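You operate a simulated robot arm through the tools that you are given. There is no shell and no other tool. Be economical: measure what you need, move in short steps, check, and stop when the job is done.

You run a simulated robot arm. Do the job below in one go: nothing can be reset, and whatever is moved stays where it is left.

JOB
Tip the black tray into the small pan, then knock it and the blue scoop clean.
Fine: tray and scoop lie on the mortar bench; knock them on the pan's rim, drop no mortar outside, put them back.

The check looks at the end state, three seconds after you hand in, the way a careful person would. Anything else that was tipped, shoved, dropped, spilled or broken makes it a failure.

ROBOT AND FRAMES
A 7-joint arm with a two-finger parallel gripper, fixed in place. Base frame: the origin is at the foot of the arm, x ahead of it, y to its left, z up; the work surface is at about z = 0.802. Lengths are in m, angles in degrees, forces in N, time in s.
With the tool pointing down near the work surface it reaches from about 0.24 to 0.68 m from the base axis. Its first joint turns from -66.0 to 66.0 degrees. Payload 2.4 kg.
The TCP is the grasp point between the finger pads, 0.03 m short of the fingertips. In the tool frame z runs along the fingers and y along their closing line. Largest opening 0.094 m; finger width 0.028, thickness 0.01; the body of the gripper, 0.05 by 0.096 m, starts 0.055 m behind the TCP.
Orientation is that of the tool frame in the base frame, as a unit quaternion [x, y, z, w]. With the fingers straight down and closing along the base's y, the tool's x points along the base's -x, its y along +y and its z along -z.

CONTROLS
- The arm moves only by the tool send_rows. Its argument "deltas" is a list that holds one entry, the list of rows, each a list of 7 numbers: the finger opening in m, from 0 to 0.094, then the shift along the base's x, y, z in m, then the turn, a rotation vector about the base's x, y, z in degrees. In form: [[[grip, tx, ty, tz, ax, ay, az], ...]]. A call has 1 to 20 rows; each row shifts and turns the commanded pose from where the row before left it. A row lasts 0.2 s, in which the tool goes at most 0.05 m and 8.6 degrees; a call with a longer step from one row to the next is refused whole, and so is a gripper value outside its range. A pose out of reach is approached as far as the arm can. The call stops where the force on the tool passes 40 N (or 10 N more than at its start, if that is more) or the arm is blocked; 0.2 s more then pass. Each finger travels about 0.153 m/s and halts on what it meets, pressing with about 25 N; the grip force reading is that of the motor and also rises with nothing between the fingers. The clock runs only during rows and for 0.2 s after the last one: add rows that do not move to give the fingers time. It gives the time, the measured TCP pose, the force on the tool (base axes), the opening and the grip force at its end, in the units of the frame above (readings bear some noise), with the torque about the TCP (base axes, N m) and any sound that the robot's microphone picked up.
- Cameras (640 x 400 px; columns grow to the right, rows downward): "scene" is fixed at [0.0368, 0.4634, 1.4343]; the picture's right is [-0.76, -0.65, 0.00], its down [-0.44, 0.51, -0.74] and it looks along [0.48, -0.56, -0.68] (base axes); focal length 262 px, centre (320, 200). "wrist" rides on the gripper at [0.076, 0.014, -0.103] in the tool frame; the picture's right is [-0.18, 0.98, 0.00], its down [-0.75, -0.14, -0.64] and it looks along [-0.63, -0.12, 0.77] (tool axes); focal length 243 px, centre (320, 200). There is no depth. A picture from a camera that has moved, and an enlarged one, comes with that camera's place and axes in the base frame and with its lens. The place of the scene camera against the robot may be out by one fixed shift of up to 0.018 m in any direction.
- get_image(camera): a new picture of that camera. It takes no simulated time.
- close_up(camera, box): a new picture of the part [left, top, right, bottom] of that camera's present view, enlarged. It takes no simulated time.
- finish_job(): hands the job in; it is judged then, once.

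Work in short steps. Places have to be worked out from the pictures, the camera data and where the tool is seen: move nearer, look again, correct. Check each grasp and each placing, and mend what went wrong. You have 120 turns and 64 pictures in all, those below and enlarged ones among them. Open the gripper and draw the arm clear of the work before you hand the job in, unless the task says otherwise; then end with one line.

The tools are called after ">>>" as name(argument=value, ...) on one line, values as JSON. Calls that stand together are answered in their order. send_rows: Moves the arm, as the interface text tells. Its arguments: {"type":"object","properties":{"deltas":{"type":"array","items":{"type":"array","items":{"type":"array","items":{"type":"number"}}}}},"required":["deltas"]} The other tools are called the same way: get_image (camera) takes a picture; close_up (camera, box) takes an enlarged picture of a part of a camera's view; finish_job () hands the job in.

At the start:

```text
time_s: 0.0
tcp_pos: [0.3867, 0.1499, 1.2108]
ee_rot: [-0.001, 1.0, 0.0, 0.0]
force: [-0.1, -0.4, 0.1]
ft_torque: [0.03, 0.01, 0.0]
opening: 0.094
grasp_force: 0.0
```

scene: 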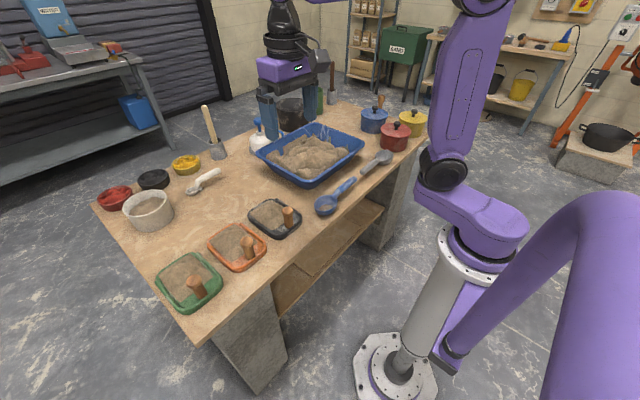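
wrist: 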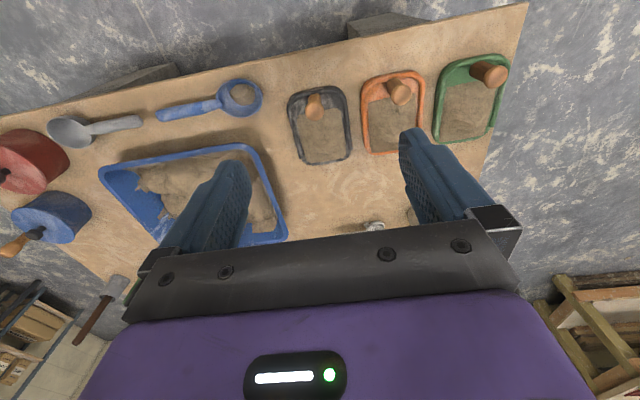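

I'll look closer at the bench to identify the tray, scoop and pan.

>>> close_up(camera="scene", box=[80, 140, 320, 320])

>>> close_up(camera="scene", box=[230, 80, 440, 240])

>>> close_up(camera="scene", box=[500, 80, 640, 200])

```text
2.22 times, centred on (200, 230) of scene
camera zoom: at [0.0368, 0.4634, 1.4343], right [-0.76, -0.65, 0.0], down [-0.44, 0.51, -0.74], along [0.48, -0.56, -0.68], focal length 583 px, centre (587, 133)
```

zoom: 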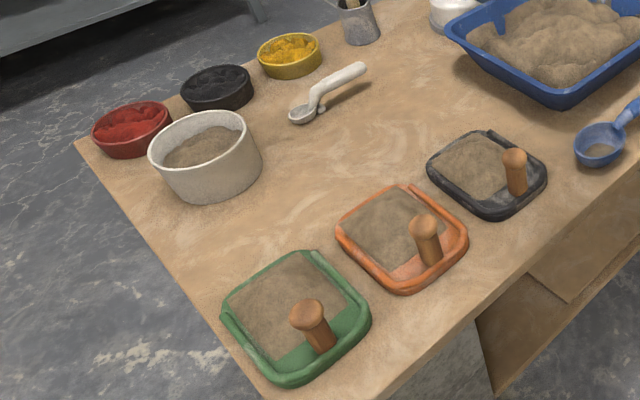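

```text
2.50 times, centred on (335, 160) of scene
camera zoom: at [0.0368, 0.4634, 1.4343], right [-0.76, -0.65, 0.0], down [-0.44, 0.51, -0.74], along [0.48, -0.56, -0.68], focal length 656 px, centre (282, 300)
```

zoom: 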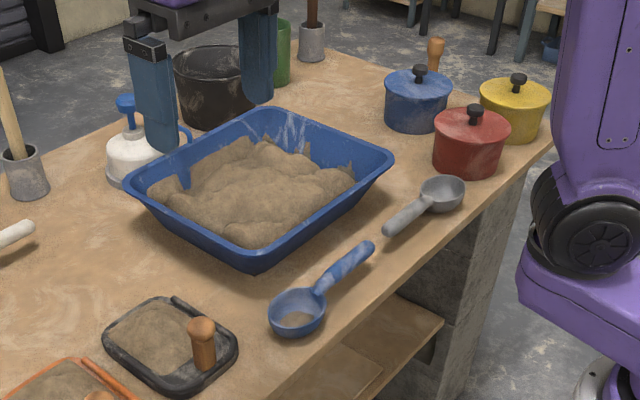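

```text
3.33 times, centred on (570, 140) of scene
camera zoom: at [0.0368, 0.4634, 1.4343], right [-0.76, -0.65, 0.0], down [-0.44, 0.51, -0.74], along [0.48, -0.56, -0.68], focal length 874 px, centre (-513, 400)
```

zoom: 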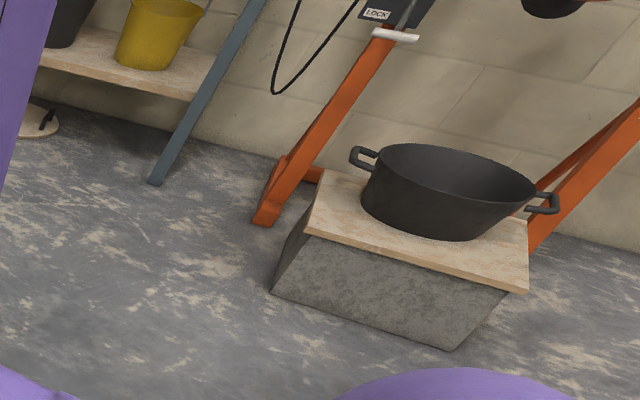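

The blue basin with mortar, the dark round pot behind it and the far floor pan are all possible "pans". I'll look closer before deciding.

>>> close_up(camera="scene", box=[240, 70, 350, 140])

>>> close_up(camera="wrist", box=[0, 60, 540, 300])

>>> close_up(camera="scene", box=[330, 0, 640, 194])

```text
5.71 times, centred on (295, 105) of scene
camera zoom: at [0.0368, 0.4634, 1.4343], right [-0.76, -0.65, 0.0], down [-0.44, 0.51, -0.74], along [0.48, -0.56, -0.68], focal length 1499 px, centre (463, 743)
```

zoom: 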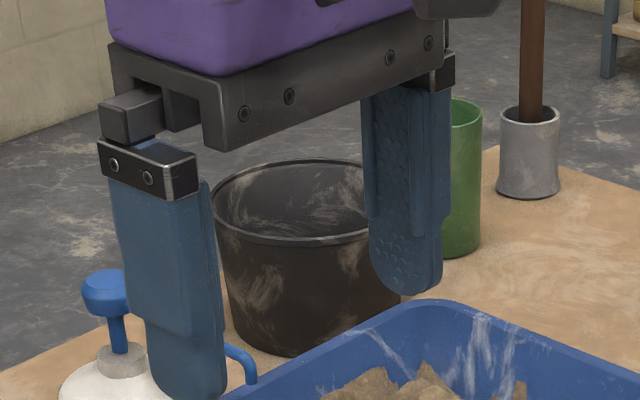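

```text
1.19 times, centred on (270, 180) of wrist
camera zoom: at [0.3096, 0.1625, 1.3131], right [0.18, 0.98, 0.0], down [0.75, -0.14, 0.64], along [0.63, -0.12, -0.77], focal length 288 px, centre (379, 224)
```

zoom: 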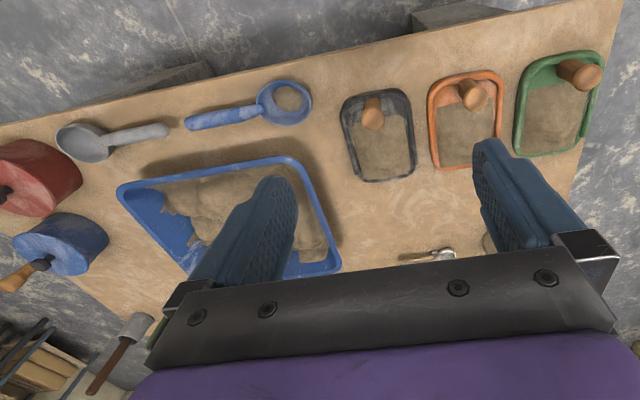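

```text
2.06 times, centred on (485, 97) of scene
camera zoom: at [0.0368, 0.4634, 1.4343], right [-0.76, -0.65, 0.0], down [-0.44, 0.51, -0.74], along [0.48, -0.56, -0.68], focal length 541 px, centre (-20, 412)
```

zoom: 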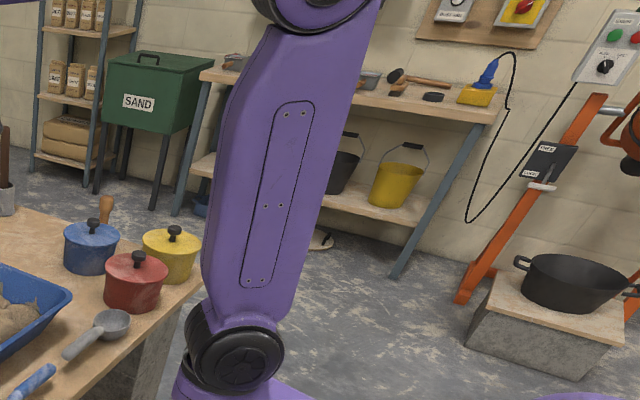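

I take the blue basin as the small pan: it is the mortar pan on the bench, and the big pan stands out of reach under the mixer. From the wrist view the black tray's peg is near (0.455, 0.12) and the tray runs +x to about 0.61. The pan rim spans about x 0.505–0.777, y −0.345…−0.027. I'll move lower for a better look.

>>> send_rows(deltas=[[[0.094, -0.015, 0, -0.04, 0, 0, 0], [0.094, -0.015, 0, -0.04, 0, 0, 0], [0.094, -0.015, 0, -0.04, 0, 0, 0], [0.094, -0.015, 0, -0.04, 0, 0, 0]]])

>>> get_image(camera="wrist")

>>> close_up(camera="scene", box=[200, 180, 320, 280])

```text
time_s: 1.0
tcp_pos: [0.3266, 0.1509, 1.0485]
ee_rot: [0.0, 1.0, -0.001, 0.001]
force: [0.3, 0.1, -0.1]
ft_torque: [-0.01, 0.01, 0.02]
opening: 0.0941
grasp_force: 0.1
```

```text
55 pictures are left
camera wrist: at [0.2488, 0.1637, 1.1503], right [0.18, 0.98, 0.0], down [0.75, -0.14, 0.64], along [0.63, -0.12, -0.77], focal length 243 px, centre (320, 200)
```

wrist: 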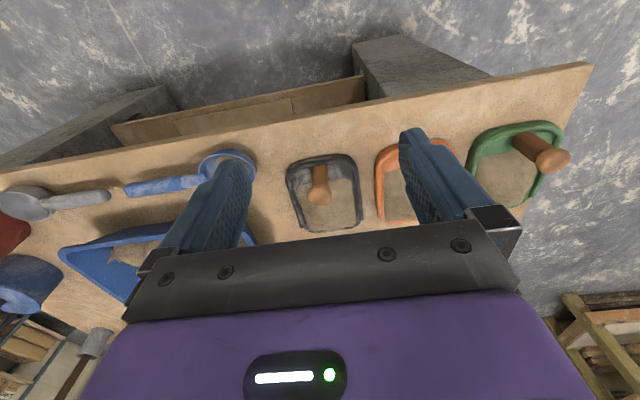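

```text
4.00 times, centred on (260, 230) of scene
camera zoom: at [0.0368, 0.4634, 1.4343], right [-0.76, -0.65, 0.0], down [-0.44, 0.51, -0.74], along [0.48, -0.56, -0.68], focal length 1049 px, centre (560, 80)
```

zoom: 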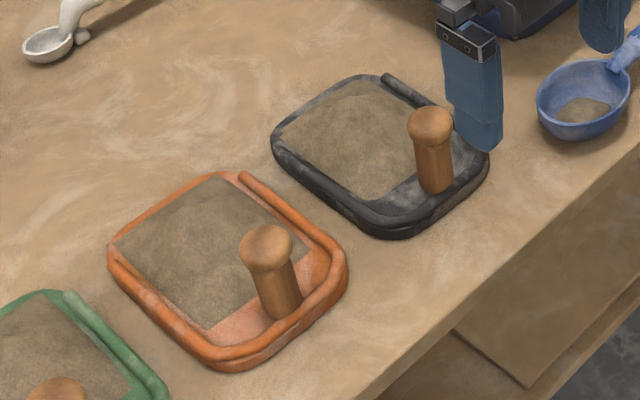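

>>> close_up(camera="wrist", box=[230, 130, 410, 245])

```text
3.48 times, centred on (320, 188) of wrist
camera zoom: at [0.2488, 0.1637, 1.1503], right [0.18, 0.98, 0.0], down [0.75, -0.14, 0.64], along [0.63, -0.12, -0.77], focal length 844 px, centre (320, 244)
```

zoom: 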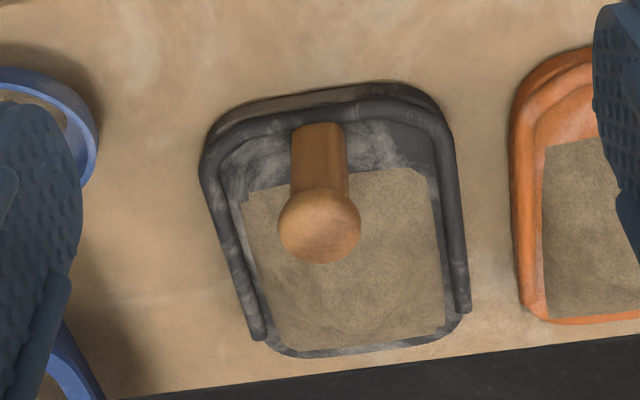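

The tray is open at its far (+x) end and railed on the other three sides. The peg is at about (0.469, 0.122), with its top near z 0.88. I'll turn the gripper 90° so it closes along x and hover above the peg.

>>> send_rows(deltas=[[[0.094, 0.01295, -0.00263, -0.0062, 0, 0, 8.1818], [0.094, 0.01295, -0.00263, -0.0062, 0, 0, 8.1818], [0.094, 0.01295, -0.00263, -0.0062, 0, 0, 8.1818], [0.094, 0.01295, -0.00263, -0.0062, 0, 0, 8.1818], [0.094, 0.01295, -0.00263, -0.0062, 0, 0, 8.1818], [0.094, 0.01295, -0.00263, -0.0062, 0, 0, 8.1818], [0.094, 0.01295, -0.00263, -0.0062, 0, 0, 8.1818], [0.094, 0.01295, -0.00263, -0.0062, 0, 0, 8.1818], [0.094, 0.01295, -0.00263, -0.0062, 0, 0, 8.1818], [0.094, 0.01295, -0.00263, -0.0062, 0, 0, 8.1818], [0.08, 0.01295, -0.00263, -0.0062, 0, 0, 8.1818], [0.075, 0, 0, 0, 0, 0, 0]]])

>>> get_image(camera="wrist")

>>> get_image(camera="scene")

```text
time_s: 3.6
tcp_pos: [0.4703, 0.1203, 0.9828]
ee_rot: [0.707, -0.707, 0.0, 0.001]
force: [-0.2, -0.1, -0.5]
ft_torque: [0.01, -0.01, 0.0]
opening: 0.0751
grasp_force: 0.1
```

```text
52 pictures are left
camera wrist: at [0.4542, 0.0431, 1.085], right [-0.98, 0.18, 0.0], down [0.14, 0.75, 0.64], along [0.12, 0.63, -0.77], focal length 243 px, centre (320, 200)
```

wrist: 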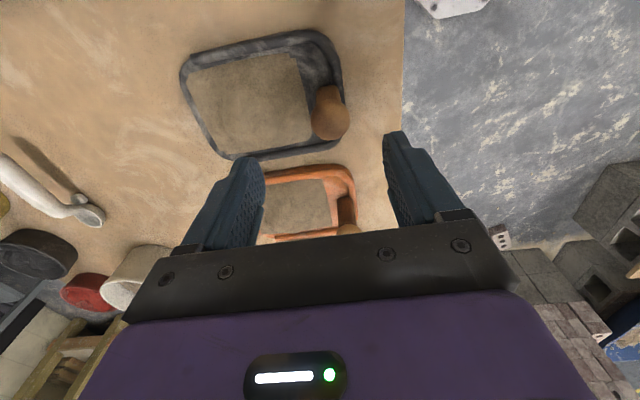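

```text
51 pictures are left
```

scene: 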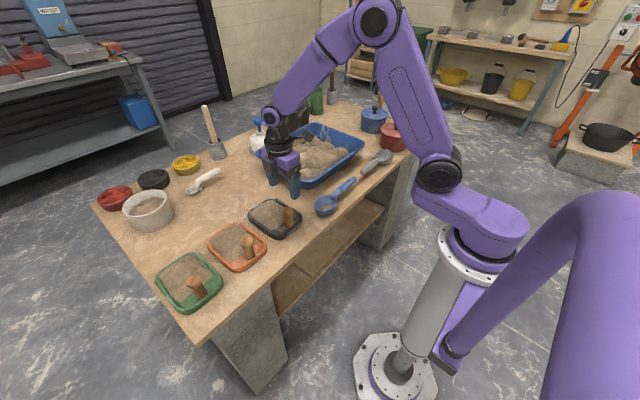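

>>> close_up(camera="wrist", box=[260, 50, 380, 170])

```text
3.33 times, centred on (320, 110) of wrist
camera zoom: at [0.4542, 0.0431, 1.085], right [-0.98, 0.18, 0.0], down [0.14, 0.75, 0.64], along [0.12, 0.63, -0.77], focal length 809 px, centre (320, 500)
```

zoom: 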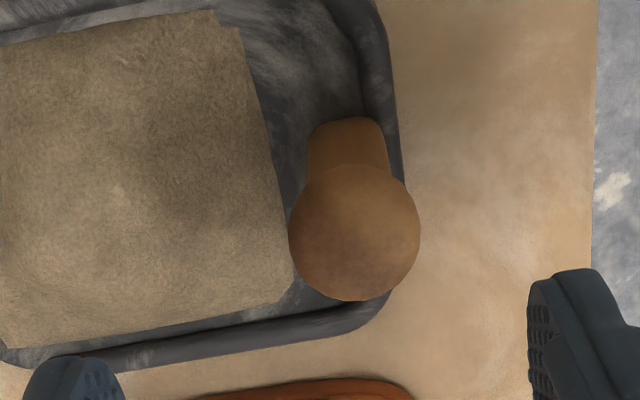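

The peg is refined to about (0.460, 0.123) with the head near z 0.88. I'll descend with fingertips above the rails, to TCP z ≈ 0.868.

>>> send_rows(deltas=[[[0.075, -0.0105, 0.0025, -0.03, 0, 0, 0], [0.075, 0, 0, -0.04, 0, 0, 0], [0.075, 0, 0, -0.03, 0, 0, 0], [0.075, 0, 0, -0.0145, 0, 0, 0], [0.075, 0, 0, 0, 0, 0, 0]]])

>>> close_up(camera="scene", box=[220, 150, 340, 250])

>>> close_up(camera="wrist", box=[160, 0, 520, 250])

```text
time_s: 4.8
tcp_pos: [0.4574, 0.1242, 0.8678]
ee_rot: [0.707, -0.707, 0.0, 0.0]
force: [-0.6, 0.4, -0.2]
ft_torque: [0.0, -0.01, 0.02]
opening: 0.075
grasp_force: 0.0
```

```text
4.00 times, centred on (280, 200) of scene
camera zoom: at [0.0368, 0.4634, 1.4343], right [-0.76, -0.65, 0.0], down [-0.44, 0.51, -0.74], along [0.48, -0.56, -0.68], focal length 1049 px, centre (480, 200)
```

zoom: 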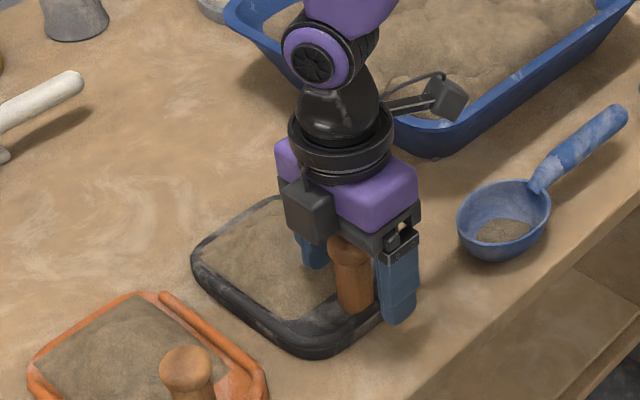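

```text
1.60 times, centred on (340, 125) of wrist
camera zoom: at [0.442, 0.0473, 0.9697], right [-0.98, 0.18, 0.0], down [0.14, 0.75, 0.64], along [0.12, 0.63, -0.77], focal length 388 px, centre (288, 320)
```

zoom: 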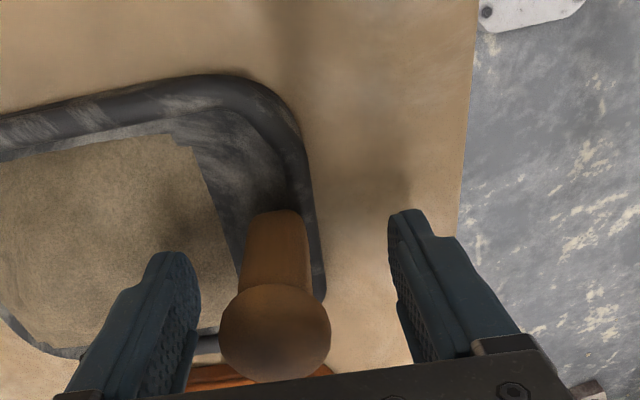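

The peg is well centred, so I'll nudge +3 mm in x and close.

>>> send_rows(deltas=[[[0.06, 0.003, 0, 0, 0, 0, 0], [0.04, 0, 0, 0, 0, 0, 0], [0.02, 0, 0, 0, 0, 0, 0], [0.0, 0, 0, 0, 0, 0, 0], [0.0, 0, 0, 0, 0, 0, 0]]])

```text
time_s: 6.0
tcp_pos: [0.4612, 0.1237, 0.8677]
ee_rot: [-0.706, 0.708, 0.001, 0.0]
force: [3.3, 0.9, -0.7]
ft_torque: [-0.03, 0.16, -0.03]
opening: 0.0338
grasp_force: 25.1
```

Opening is 34 mm at 25 N, so it is gripped. I'll lift gently.

>>> send_rows(deltas=[[[0.0, 0, 0, 0.01, 0, 0, 0], [0.0, 0, 0, 0.015, 0, 0, 0], [0.0, 0, 0, 0.02, 0, 0, 0], [0.0, 0, 0, 0.02, 0, 0, 0], [0.0, 0, 0, 0, 0, 0, 0]]])

>>> close_up(camera="scene", box=[200, 120, 360, 240])

>>> get_image(camera="wrist")

```text
time_s: 7.2
tcp_pos: [0.4613, 0.1247, 0.9322]
ee_rot: [0.708, -0.707, 0.0, 0.0]
force: [-0.7, 0.1, -5.8]
ft_torque: [0.02, 0.41, 0.02]
opening: 0.0337
grasp_force: 25.6
```

```text
3.33 times, centred on (280, 180) of scene
camera zoom: at [0.0369, 0.4634, 1.4342], right [-0.76, -0.65, 0.0], down [-0.44, 0.51, -0.73], along [0.48, -0.56, -0.68], focal length 874 px, centre (453, 267)
```

zoom: 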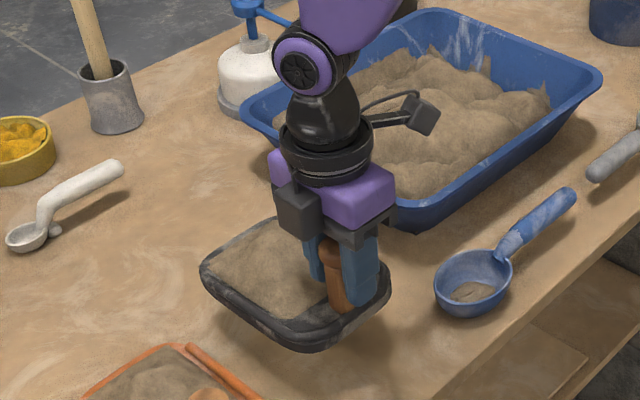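

```text
46 pictures are left
camera wrist: at [0.4457, 0.047, 1.0347], right [-0.98, 0.18, 0.0], down [0.14, 0.75, 0.64], along [0.12, 0.63, -0.77], focal length 243 px, centre (320, 200)
```

wrist: 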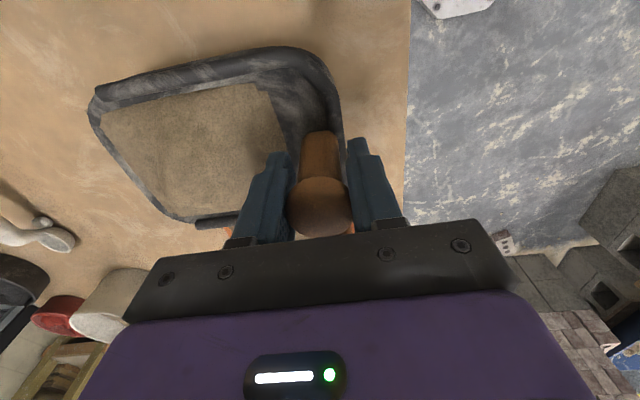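

The tray is held level (about 0.6 kg). I'll raise it and carry it level over the pan, yawing −90° so the open end points to −y.

>>> send_rows(deltas=[[[0.0, 0, 0, 0.02, 0, 0, 0], [0.0, 0, 0, 0.03, 0, 0, 0], [0.0, 0, 0, 0.03, 0, 0, 0], [0.0, 0, 0, 0.03, 0, 0, 0], [0.0, 0, 0, 0.02, 0, 0, 0], [0.0, 0.01064, -0.02036, 0, 0, 0, -6.43], [0.0, 0.01064, -0.02036, 0, 0, 0, -6.43], [0.0, 0.01064, -0.02036, 0, 0, 0, -6.43], [0.0, 0.01064, -0.02036, 0, 0, 0, -6.43], [0.0, 0.01064, -0.02036, 0, 0, 0, -6.43], [0.0, 0.01064, -0.02036, 0, 0, 0, -6.43], [0.0, 0.01064, -0.02036, 0, 0, 0, -6.43], [0.0, 0.01064, -0.02036, 0, 0, 0, -6.43], [0.0, 0.01064, -0.02036, 0, 0, 0, -6.43], [0.0, 0.01064, -0.02036, 0, 0, 0, -6.43], [0.0, 0.01064, -0.02036, 0, 0, 0, -6.43], [0.0, 0.01064, -0.02036, 0, 0, 0, -6.43], [0.0, 0.01064, -0.02036, 0, 0, 0, -6.43], [0.0, 0.01064, -0.02036, 0, 0, 0, -6.43], [0.0, 0, 0, 0, 0, 0, 0]]])

>>> get_image(camera="scene")

>>> get_image(camera="wrist")

```text
time_s: 11.4
tcp_pos: [0.611, -0.1613, 1.0623]
ee_rot: [0.001, 1.0, 0.0, -0.001]
force: [-0.2, 0.0, -5.0]
ft_torque: [0.38, -0.01, -0.01]
opening: 0.0339
grasp_force: 25.2
```

```text
45 pictures are left
```

scene: 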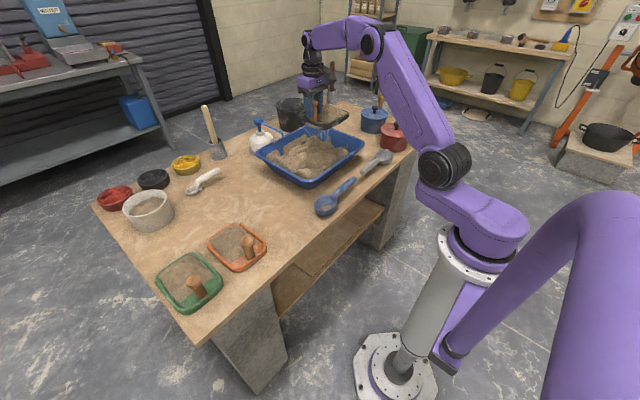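

```text
44 pictures are left
camera wrist: at [0.533, -0.1483, 1.1655], right [0.19, 0.98, 0.0], down [0.75, -0.14, 0.64], along [0.63, -0.12, -0.77], focal length 243 px, centre (320, 200)
```

wrist: 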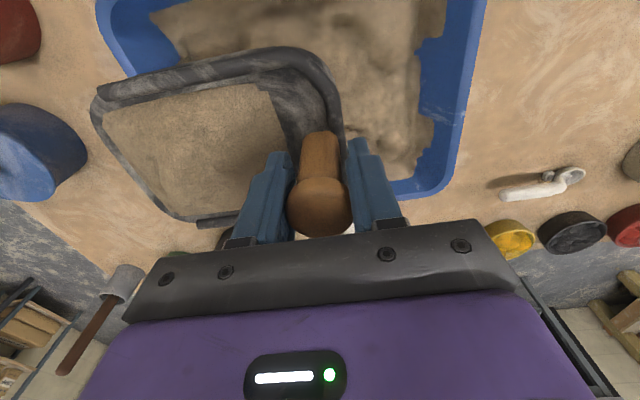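

The rim triangulates to z≈0.90, x 0.49–0.75, y −0.316…−0.015. I'll shift slightly to +y and start tilting the nose down about +x.

>>> send_rows(deltas=[[[0.0, 0.005, 0.01, 0.01, 0, 0, 0], [0.0, 0, 0.01, 0.01, 0, 0, 0], [0.0, 0, 0, 0, 5, 0, 0], [0.0, 0, 0, 0, 5, 0, 0], [0.0, 0, 0, 0, 5, 0, 0], [0.0, 0, 0, 0, 5, 0, 0], [0.0, 0, 0, 0, 5, 0, 0], [0.0, 0, 0, 0, 5, 0, 0], [0.0, 0, 0, 0, 5, 0, 0], [0.0, 0, 0, 0, 5, 0, 0], [0.0, 0, 0, 0, 5, 0, 0], [0.0, 0, 0, 0, 0, 0, 0], [0.0, 0, 0, 0, 0, 0, 0]]])

>>> get_image(camera="wrist")

>>> close_up(camera="scene", box=[220, 40, 400, 200])

```text
time_s: 14.2
tcp_pos: [0.6146, -0.1416, 1.0837]
ee_rot: [-0.001, 0.924, 0.382, -0.001]
force: [0.9, -0.2, -3.4]
ft_torque: [0.01, -0.01, -0.01]
opening: 0.0336
grasp_force: 25.0
```

```text
43 pictures are left
camera wrist: at [0.5368, -0.2051, 1.166], right [0.18, 0.69, 0.7], down [0.75, -0.55, 0.35], along [0.63, 0.46, -0.63], focal length 243 px, centre (320, 200)
```

wrist: 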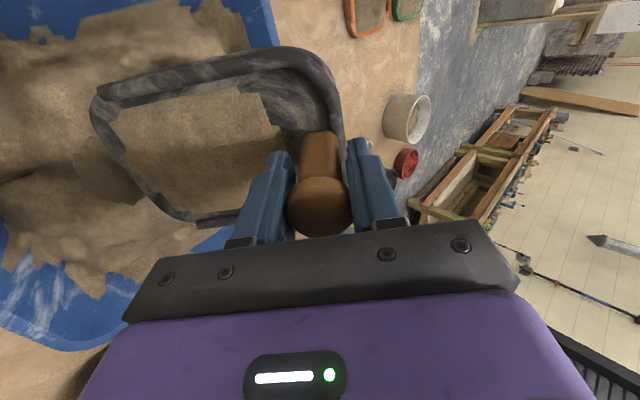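

```text
2.50 times, centred on (310, 120) of scene
camera zoom: at [0.0369, 0.4634, 1.4343], right [-0.76, -0.65, 0.0], down [-0.44, 0.51, -0.73], along [0.48, -0.56, -0.68], focal length 656 px, centre (345, 400)
```

zoom: 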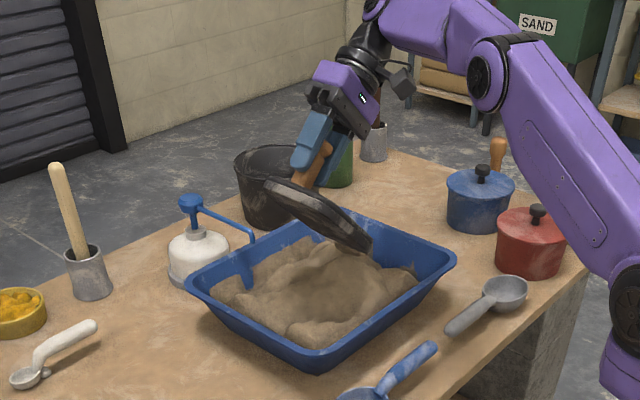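

>>> close_up(camera="wrist", box=[80, 20, 380, 240])

```text
1.82 times, centred on (230, 130) of wrist
camera zoom: at [0.5368, -0.2051, 1.166], right [0.18, 0.69, 0.7], down [0.75, -0.55, 0.35], along [0.63, 0.46, -0.63], focal length 441 px, centre (484, 327)
```

zoom: 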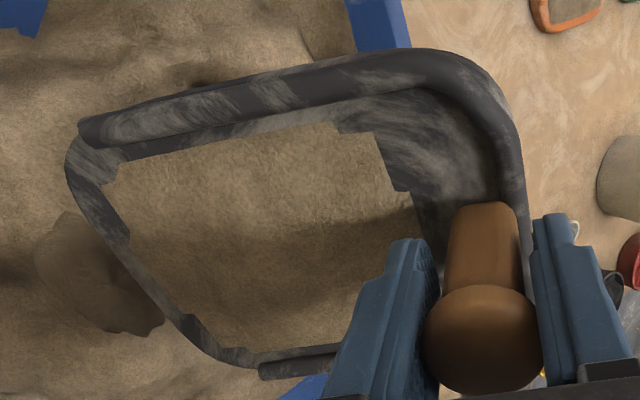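

Some mortar has fallen and a layer still clings. I'll tilt on to about 90°.

>>> send_rows(deltas=[[[0.0, 0, 0, 0, 7, 0, 0], [0.0, 0, 0, 0, 7, 0, 0], [0.0, 0, 0, 0, 7, 0, 0], [0.0, 0, 0, 0, 7, 0, 0], [0.0, 0, 0, 0, 7, 0, 0], [0.0, 0, 0, 0, 7, 0, 0], [0.0, 0, 0, 0, 3, 0, 0], [0.0, 0, 0, 0, 0, 0, 0], [0.0, 0, 0, 0, 0, 0, 0]]])

>>> get_image(camera="wrist")

>>> close_up(camera="scene", box=[220, 40, 400, 200])

```text
time_s: 16.2
tcp_pos: [0.6036, -0.1351, 1.0845]
ee_rot: [0.002, 0.707, 0.708, -0.001]
force: [0.6, 0.3, -3.1]
ft_torque: [-0.14, -0.03, 0.01]
opening: 0.0335
grasp_force: 25.1
out of reach, approached as far as the arm can: row 5, 7
```

```text
40 pictures are left
camera wrist: at [0.5248, -0.2399, 1.0984], right [0.18, 0.0, 0.98], down [0.75, -0.64, -0.14], along [0.63, 0.77, -0.12], focal length 243 px, centre (320, 200)
```

wrist: 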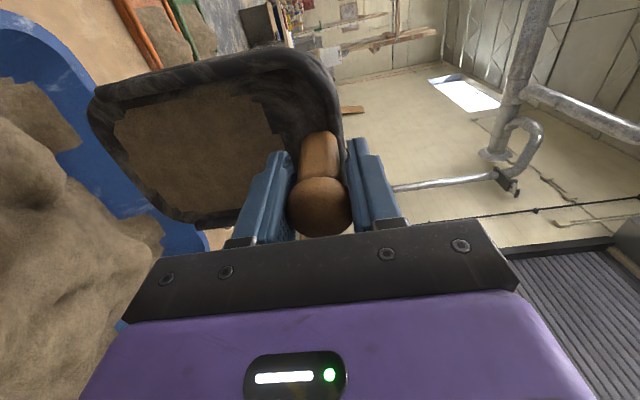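

```text
2.50 times, centred on (310, 120) of scene
camera zoom: at [0.0368, 0.4634, 1.4343], right [-0.76, -0.65, 0.0], down [-0.44, 0.51, -0.73], along [0.48, -0.56, -0.68], focal length 656 px, centre (345, 400)
```

zoom: 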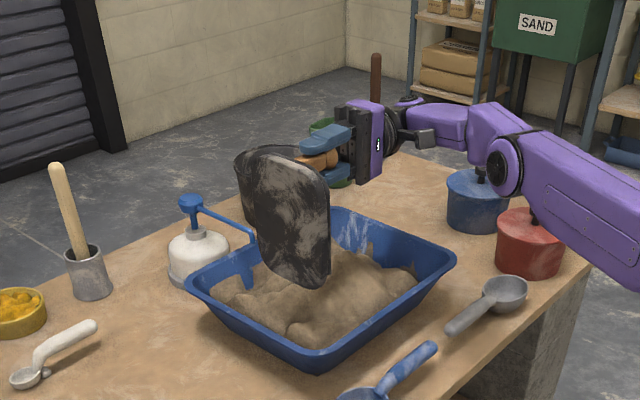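

The bulk fell in and a film still clings to the tray. I'll pull back to x≈0.585 and lower so the tray's nose sits just inside the +y rim, ready to tap the back face on that rim.

>>> send_rows(deltas=[[[0.0, -0.015, 0, 0, 0, 0, 0], [0.0, -0.015, 0, -0.01, 0, 0, 0], [0.0, 0, 0.005, -0.02, 0, 0, 0], [0.0, 0, 0.005, -0.02, 0, 0, 0], [0.0, 0, 0.005, -0.018, 0, 0, 0], [0.0, 0, 0, 0, 0, 0, 0]]])

>>> get_image(camera="wrist")

>>> close_up(camera="scene", box=[240, 80, 375, 200])

```text
time_s: 17.6
tcp_pos: [0.5727, -0.1217, 1.0155]
ee_rot: [0.0, 0.707, 0.707, 0.0]
force: [-0.3, -0.1, -2.6]
ft_torque: [-0.13, 0.0, 0.04]
opening: 0.0339
grasp_force: 24.8
```

```text
38 pictures are left
camera wrist: at [0.4946, -0.2245, 1.0293], right [0.18, 0.0, 0.98], down [0.75, -0.64, -0.14], along [0.63, 0.77, -0.12], focal length 243 px, centre (320, 200)
```

wrist: 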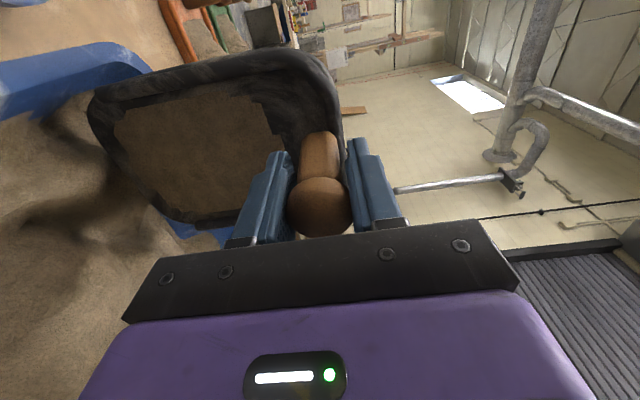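

```text
3.33 times, centred on (308, 140) of scene
camera zoom: at [0.0368, 0.4634, 1.4343], right [-0.76, -0.65, 0.0], down [-0.44, 0.51, -0.73], along [0.48, -0.56, -0.68], focal length 874 px, centre (362, 400)
```

zoom: 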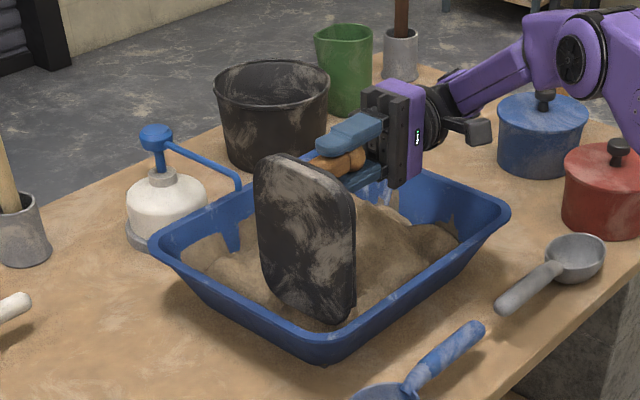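

The nose hangs just inside the pan and clear of the near wall. I'll shift x by +12 mm and creep to +y to find the rim.

>>> send_rows(deltas=[[[0.0, 0.012, 0, 0, 0, 0, 0], [0.0, 0, 0.006, 0, 0, 0, 0], [0.0, 0, 0.006, 0, 0, 0, 0], [0.0, 0, 0.005, 0, 0, 0, 0], [0.0, 0, 0.005, 0, 0, 0, 0], [0.0, 0, 0.005, 0, 0, 0, 0], [0.0, 0, 0, 0, 0, 0, 0]]])

>>> close_up(camera="scene", box=[240, 80, 375, 200])

```text
time_s: 19.2
tcp_pos: [0.5852, -0.0952, 1.0159]
ee_rot: [0.0, 0.707, 0.707, 0.0]
force: [0.4, -0.9, -2.4]
ft_torque: [-0.09, 0.02, -0.02]
opening: 0.0335
grasp_force: 24.9
```

```text
3.33 times, centred on (308, 140) of scene
camera zoom: at [0.0368, 0.4634, 1.4343], right [-0.76, -0.65, 0.0], down [-0.44, 0.51, -0.73], along [0.48, -0.56, -0.68], focal length 874 px, centre (362, 400)
```

zoom: 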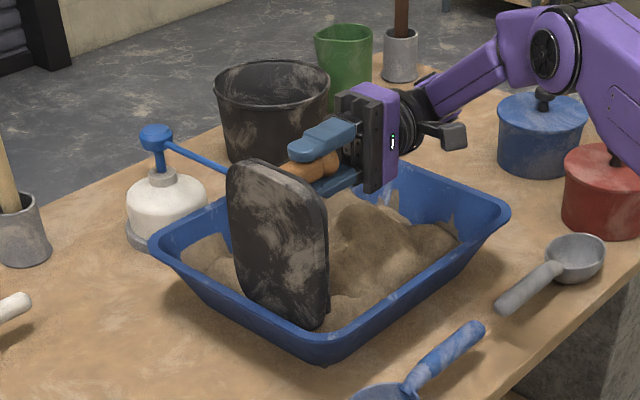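

No contact yet, so I'll keep creeping.

>>> send_rows(deltas=[[[0.0, 0, 0.005, 0, 0, 0, 0], [0.0, 0, 0.005, 0, 0, 0, 0], [0.0, 0, 0.005, 0, 0, 0, 0], [0.0, 0, 0.005, 0, 0, 0, 0], [0.0, 0, 0.005, 0, 0, 0, 0], [0.0, 0, 0, 0, 0, 0, 0]]])

>>> close_up(camera="scene", box=[240, 80, 375, 200])

```text
time_s: 20.6
tcp_pos: [0.5855, -0.0712, 1.0163]
ee_rot: [0.001, 0.707, 0.707, 0.002]
force: [-2.0, -9.9, 2.3]
ft_torque: [-1.67, -0.02, -0.19]
opening: 0.036
grasp_force: 25.1
```

```text
3.33 times, centred on (308, 140) of scene
camera zoom: at [0.0367, 0.4631, 1.4344], right [-0.76, -0.65, 0.0], down [-0.44, 0.52, -0.73], along [0.48, -0.56, -0.68], focal length 874 px, centre (362, 400)
```

zoom: 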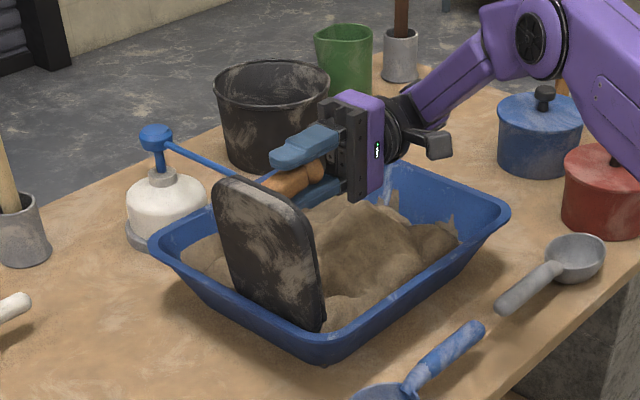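

Contact was made, and the grip opened to 36 mm, so the tray may have rotated a little in the fingers. I'll back off and look.

>>> send_rows(deltas=[[[0.0, 0, -0.01, 0.0, 0, 0, 0], [0.0, 0, -0.015, 0.0, 0, 0, 0], [0.0, 0, -0.01, 0.0, 0, 0, 0], [0.0, 0, 0, 0, 0, 0, 0]]])

>>> get_image(camera="wrist")

```text
time_s: 21.6
tcp_pos: [0.5862, -0.103, 1.0174]
ee_rot: [0.001, 0.707, 0.707, -0.001]
force: [-0.2, -0.1, -1.9]
ft_torque: [-0.1, 0.02, 0.02]
opening: 0.0346
grasp_force: 24.7
```

```text
34 pictures are left
camera wrist: at [0.508, -0.2072, 1.0308], right [0.19, 0.0, 0.98], down [0.75, -0.64, -0.14], along [0.63, 0.77, -0.12], focal length 243 px, centre (320, 200)
```

wrist: 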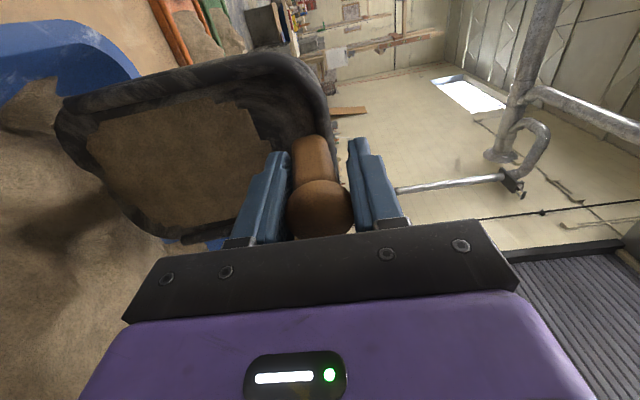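

>>> close_up(camera="wrist", box=[30, 40, 350, 250])

```text
1.90 times, centred on (190, 145) of wrist
camera zoom: at [0.508, -0.2072, 1.0308], right [0.19, 0.0, 0.98], down [0.75, -0.64, -0.14], along [0.63, 0.77, -0.12], focal length 462 px, centre (568, 305)
```

zoom: 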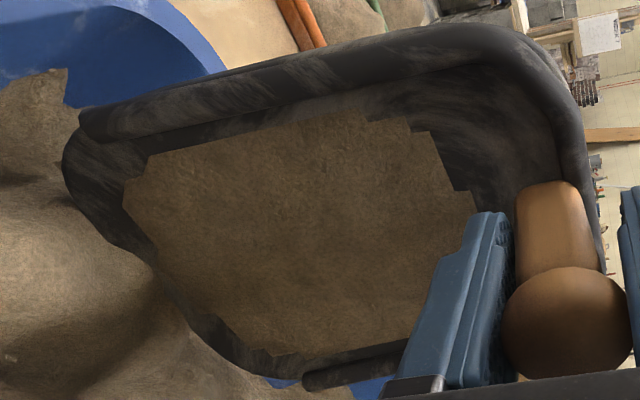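

The film's edges are eroding, so knocking does release it. I'll go down 1.5 cm to shorten the lever and give a few brisk taps.

>>> send_rows(deltas=[[[0.0, 0, 0, -0.008, 0, 0, 0], [0.0, 0, 0, -0.007, 0, 0, 0], [0.0, 0, 0.02, 0, 0, 0, 0], [0.0, 0, 0.025, 0, 0, 0, 0], [0.0, 0, -0.03, 0, 0, 0, 0], [0.0, 0, 0.03, 0, 0, 0, 0], [0.0, 0, -0.03, 0, 0, 0, 0], [0.0, 0, 0.03, 0, 0, 0, 0], [0.0, 0, -0.03, 0, 0, 0, 0], [0.0, 0, -0.015, 0, 0, 0, 0], [0.0, 0, 0, 0, 0, 0, 0]]])

>>> close_up(camera="wrist", box=[30, 40, 350, 250])

```text
time_s: 24.0
tcp_pos: [0.5861, -0.1038, 1.0007]
ee_rot: [0.0, 0.707, 0.707, -0.001]
force: [-0.1, -1.4, -2.2]
ft_torque: [-0.08, 0.0, 0.0]
opening: 0.0347
grasp_force: 25.1
```

```text
1.90 times, centred on (190, 145) of wrist
camera zoom: at [0.5081, -0.2073, 1.0147], right [0.19, 0.0, 0.98], down [0.75, -0.64, -0.14], along [0.63, 0.77, -0.12], focal length 462 px, centre (568, 305)
```

zoom: 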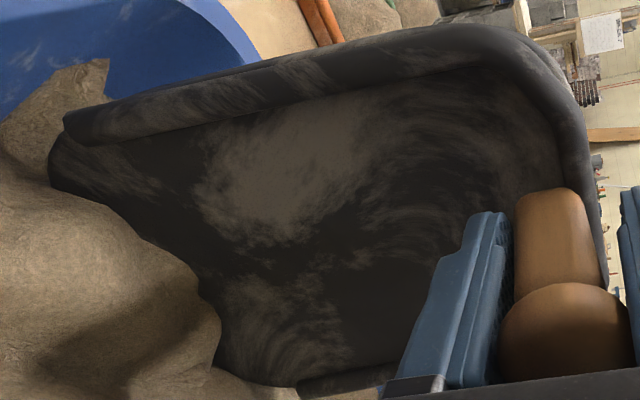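

The tray came clean apart from faint smears. I'll give one more pair of taps, then rise and inspect.

>>> send_rows(deltas=[[[0.0, 0, 0.0, 0.008, 0, 0, 0], [0.0, 0, 0.02, 0, 0, 0, 0], [0.0, 0, 0.025, 0, 0, 0, 0], [0.0, 0, -0.03, 0, 0, 0, 0], [0.0, 0, 0.03, 0, 0, 0, 0], [0.0, 0, -0.03, 0, 0, 0, 0], [0.0, 0, -0.015, 0, 0, 0, 0], [0.0, 0, -0.01, 0.02, 0, 0, 0], [0.0, 0, 0, 0.03, 0, 0, 0], [0.0, 0, 0, 0.03, 0, 0, 0], [0.0, 0, 0, 0, 0, 0, 0], [0.0, 0, 0, 0, 0, 0, 0]]])

>>> get_image(camera="wrist")

>>> get_image(camera="scene")

```text
time_s: 26.6
tcp_pos: [0.5855, -0.1144, 1.0896]
ee_rot: [0.001, 0.707, 0.708, -0.001]
force: [0.0, 0.6, -2.7]
ft_torque: [-0.09, 0.0, 0.01]
opening: 0.0342
grasp_force: 25.0
```

```text
31 pictures are left
camera wrist: at [0.5068, -0.2187, 1.1031], right [0.19, 0.0, 0.98], down [0.75, -0.64, -0.14], along [0.63, 0.77, -0.12], focal length 243 px, centre (320, 200)
```

wrist: 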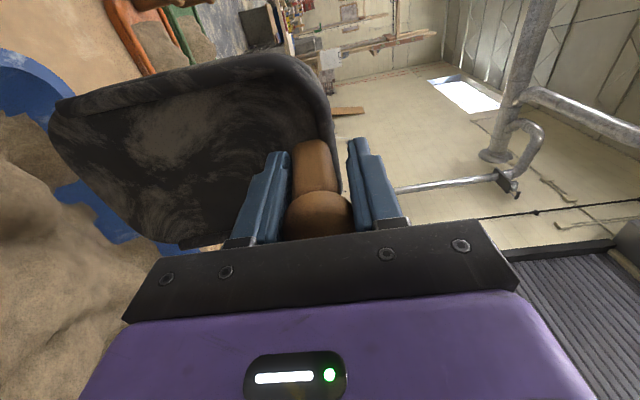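

```text
30 pictures are left
```

scene: 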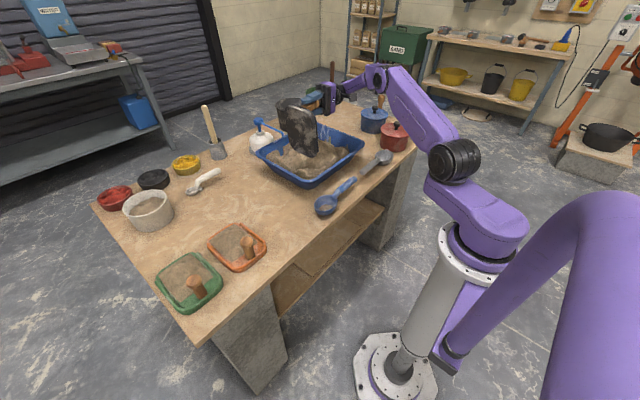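

The tray is clean and the bench unspilled. I'll bring it back towards level over the pan, keeping about 10° of tilt to offset the slip in the grip, and check.

>>> send_rows(deltas=[[[0.0, 0, 0, 0, -8, 0, 0], [0.0, 0, 0, 0, -8, 0, 0], [0.0, 0, 0, 0, -8, 0, 0], [0.0, 0, 0, 0, -8, 0, 0], [0.0, 0, 0, 0, -8, 0, 0], [0.0, 0, 0, 0, -8, 0, 0], [0.0, 0, 0, 0, -8, 0, 0], [0.0, 0, 0, 0, -8, 0, 0], [0.0, 0, 0, 0, -8, 0, 0], [0.0, 0, 0, 0, -8, 0, 0], [0.0, 0, 0, 0, 0, 0, 0]]])

>>> close_up(camera="scene", box=[220, 40, 400, 200])

>>> get_image(camera="wrist")

```text
time_s: 29.0
tcp_pos: [0.5853, -0.114, 1.0882]
ee_rot: [0.001, 0.996, 0.087, 0.0]
force: [0.0, 0.5, -3.5]
ft_torque: [0.12, 0.0, -0.01]
opening: 0.0332
grasp_force: 25.5
```

```text
2.50 times, centred on (310, 120) of scene
camera zoom: at [0.0368, 0.4634, 1.4343], right [-0.76, -0.65, 0.0], down [-0.44, 0.51, -0.73], along [0.48, -0.56, -0.68], focal length 656 px, centre (345, 400)
```

zoom: 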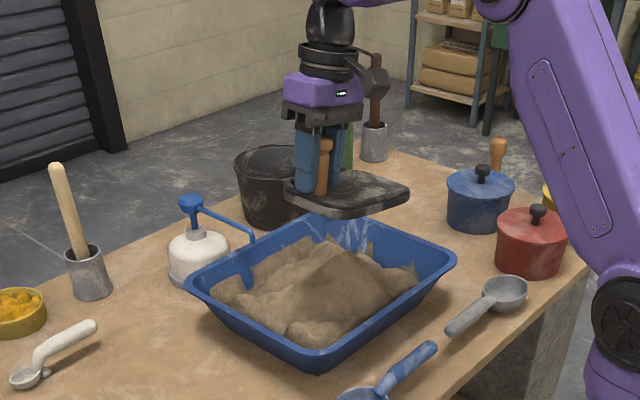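

```text
28 pictures are left
camera wrist: at [0.5071, -0.1187, 1.1921], right [0.19, 0.97, 0.17], down [0.75, -0.25, 0.61], along [0.63, 0.01, -0.78], focal length 243 px, centre (320, 200)
```

wrist: 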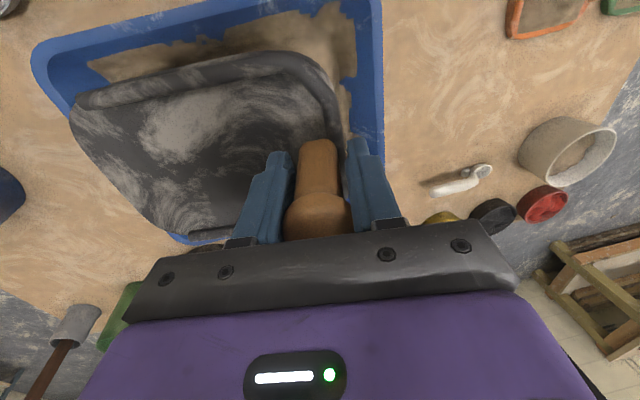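

From the image the tray slipped about 16° nose-up relative to the grip. I'll add 6° to level it and carry it back, yawing +90°, to hover over its place.

>>> send_rows(deltas=[[[0.0, 0, 0, 0, 3, 0, 0], [0.0, 0, 0, 0, 3, 0, 0], [0.0, -0.00886, 0.017, 0, 0, 0, 6.43], [0.0, -0.00886, 0.017, 0, 0, 0, 6.43], [0.0, -0.00886, 0.017, 0, 0, 0, 6.43], [0.0, -0.00886, 0.017, 0, 0, 0, 6.43], [0.0, -0.00886, 0.017, 0, 0, 0, 6.43], [0.0, -0.00886, 0.017, 0, 0, 0, 6.43], [0.0, -0.00886, 0.017, 0, 0, 0, 6.43], [0.0, -0.00886, 0.017, 0, 0, 0, 6.43], [0.0, -0.00886, 0.017, 0, 0, 0, 6.43], [0.0, -0.00886, 0.017, 0, 0, 0, 6.43], [0.0, -0.00886, 0.017, -0.02, 0, 0, 6.43], [0.0, -0.00886, 0.017, -0.03, 0, 0, 6.43], [0.0, -0.00886, 0.017, -0.04, 0, 0, 6.43], [0.0, -0.00886, 0.017, -0.04, 0, 0, 6.43], [0.0, 0, 0, 0, 0, 0, 0]]])

>>> close_up(camera="scene", box=[200, 120, 360, 240])

>>> get_image(camera="wrist")

```text
time_s: 32.6
tcp_pos: [0.46, 0.1246, 0.9564]
ee_rot: [0.701, -0.7, -0.099, 0.099]
force: [0.4, 0.4, -3.0]
ft_torque: [0.03, 0.13, 0.04]
opening: 0.0334
grasp_force: 24.8
```

```text
3.33 times, centred on (280, 180) of scene
camera zoom: at [0.0368, 0.4634, 1.4343], right [-0.76, -0.65, 0.0], down [-0.44, 0.51, -0.74], along [0.48, -0.56, -0.68], focal length 874 px, centre (453, 267)
```

zoom: 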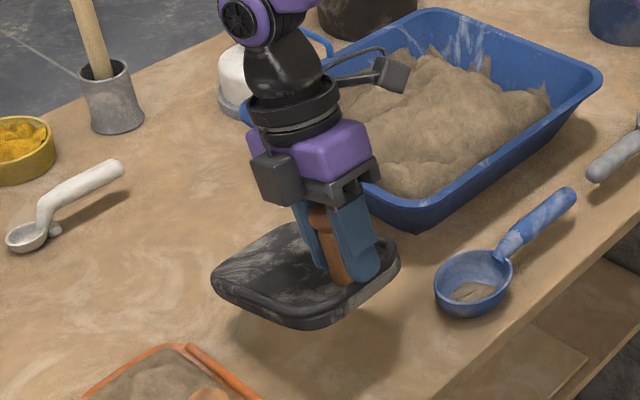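

```text
26 pictures are left
camera wrist: at [0.4731, 0.0471, 1.0596], right [-0.95, 0.18, 0.27], down [0.31, 0.75, 0.58], along [-0.1, 0.63, -0.77], focal length 243 px, centre (320, 200)
```

wrist: 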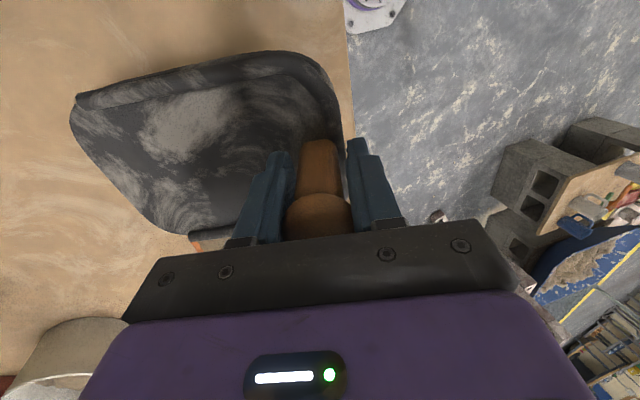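

Comparing with the first lift, the peg has slid up about 9 mm in the grip and the tray is now nose-down about 10°, so I overcompensated. I'll reduce the tilt by 10° and check again.

>>> send_rows(deltas=[[[0.0, 0, 0, 0, 0, -5, 0], [0.0, 0, 0, 0, 0, -5, 0], [0.0, 0, 0, 0, 0, 0, 0]]])

>>> close_up(camera="scene", box=[200, 120, 360, 240])

```text
time_s: 33.4
tcp_pos: [0.4602, 0.1233, 0.9597]
ee_rot: [0.706, -0.706, -0.037, 0.038]
force: [0.3, 0.5, -3.1]
ft_torque: [-0.01, 0.13, -0.02]
opening: 0.0331
grasp_force: 24.8
```

```text
3.33 times, centred on (280, 180) of scene
camera zoom: at [0.0368, 0.4634, 1.4343], right [-0.76, -0.65, 0.0], down [-0.44, 0.51, -0.74], along [0.48, -0.56, -0.68], focal length 874 px, centre (453, 267)
```

zoom: 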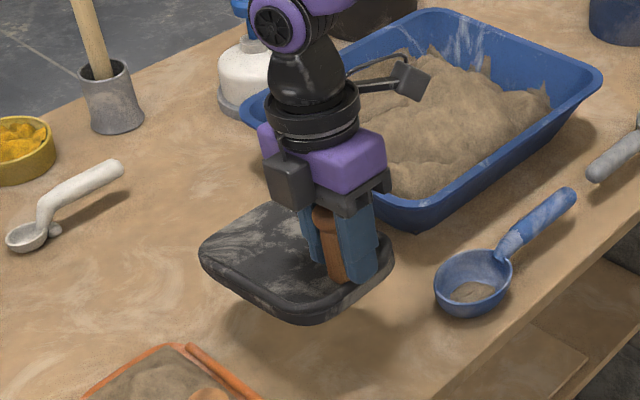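

Nearly level now. I'll lower gently until contact.

>>> send_rows(deltas=[[[0.0, 0.001, 0, -0.03, 0, 0, 0], [0.0, 0, 0, -0.03, 0, 0, 0], [0.0, 0, 0, -0.015, 0, 0, 0], [0.0, 0, 0, -0.008, 0, 0, 0], [0.0, 0, 0, -0.004, 0, 0, 0], [0.0, 0, 0, -0.004, 0, 0, 0], [0.0, 0, 0, 0, 0, 0, 0]]])

>>> close_up(camera="scene", box=[200, 140, 340, 245])

```text
time_s: 35.0
tcp_pos: [0.4621, 0.1232, 0.8681]
ee_rot: [0.706, -0.706, -0.036, 0.037]
force: [-0.2, 0.5, 3.4]
ft_torque: [0.31, -0.6, 0.07]
opening: 0.0335
grasp_force: 24.9
```

```text
3.81 times, centred on (270, 192) of scene
camera zoom: at [0.0367, 0.4634, 1.4343], right [-0.76, -0.65, 0.0], down [-0.44, 0.51, -0.74], along [0.48, -0.56, -0.68], focal length 999 px, centre (510, 229)
```

zoom: 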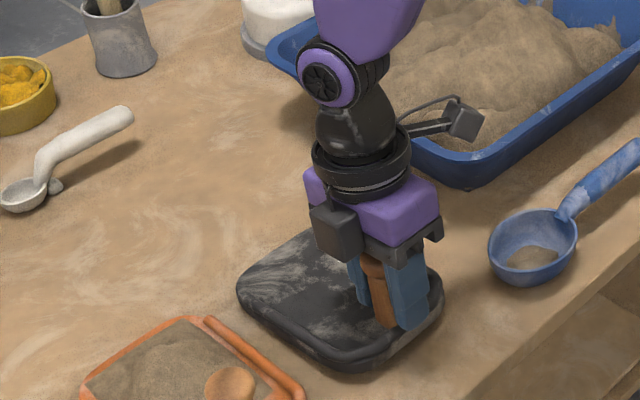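

The nose touched first, so I'll level by another −4° and settle down.

>>> send_rows(deltas=[[[0.0, 0, 0, 0, 0, -2, 0], [0.0, 0, 0, -0.002, 0, -2, 0], [0.0, 0, 0, -0.002, 0, 0, 0], [0.0, 0, 0, 0, 0, 0, 0]]])

```text
time_s: 36.0
tcp_pos: [0.4613, 0.1245, 0.8627]
ee_rot: [0.707, -0.707, -0.012, 0.012]
force: [0.0, 0.5, -2.5]
ft_torque: [-0.02, 0.14, -0.02]
opening: 0.0334
grasp_force: 24.7
```

>>> send_rows(deltas=[[[0.0, 0, 0, -0.002, 0, 0, 0], [0.0, 0, 0, -0.002, 0, 0, 0], [0.0, 0, 0, 0, 0, 0, 0]]])

```text
time_s: 36.8
tcp_pos: [0.4611, 0.1218, 0.8601]
ee_rot: [-0.707, 0.707, 0.012, -0.012]
force: [-1.1, -0.7, -2.7]
ft_torque: [0.02, 0.13, -0.02]
opening: 0.0333
grasp_force: 25.0
```

>>> send_rows(deltas=[[[0.0, 0, 0, -0.002, 0, 0, 0], [0.0, 0, 0, -0.0015, 0, 0, 0], [0.0, 0, 0, 0, 0, 0, 0]]])

```text
time_s: 37.6
tcp_pos: [0.4615, 0.1239, 0.8569]
ee_rot: [-0.707, 0.707, 0.012, -0.012]
force: [-1.8, 0.6, 2.6]
ft_torque: [0.32, -0.57, 0.12]
opening: 0.0335
grasp_force: 25.1
```

>>> send_rows(deltas=[[[0.0, 0, 0, 0, 0, -2, 0], [0.0, 0, 0, 0, 0, -2, 0], [0.0, 0, 0, -0.003, 0, 0, 0], [0.0, 0, 0, -0.003, 0, 0, 0], [0.0, 0, 0, -0.002, 0, 0, 0], [0.0, 0, 0, 0, 0, 0, 0]]])

>>> close_up(camera="scene", box=[200, 160, 320, 245])

```text
time_s: 39.0
tcp_pos: [0.4628, 0.1255, 0.85]
ee_rot: [-0.707, 0.707, -0.013, 0.014]
force: [5.6, -2.8, 19.9]
ft_torque: [0.13, 0.21, -0.02]
opening: 0.0333
grasp_force: 25.5
```

```text
4.71 times, centred on (260, 202) of scene
camera zoom: at [0.0366, 0.4633, 1.4343], right [-0.76, -0.65, 0.0], down [-0.44, 0.51, -0.74], along [0.48, -0.56, -0.68], focal length 1234 px, centre (602, 188)
```

zoom: 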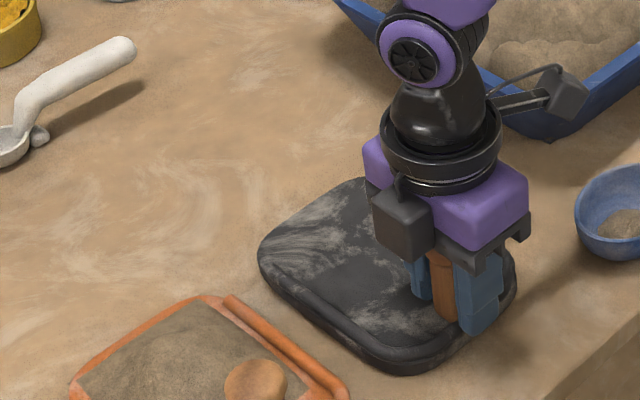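

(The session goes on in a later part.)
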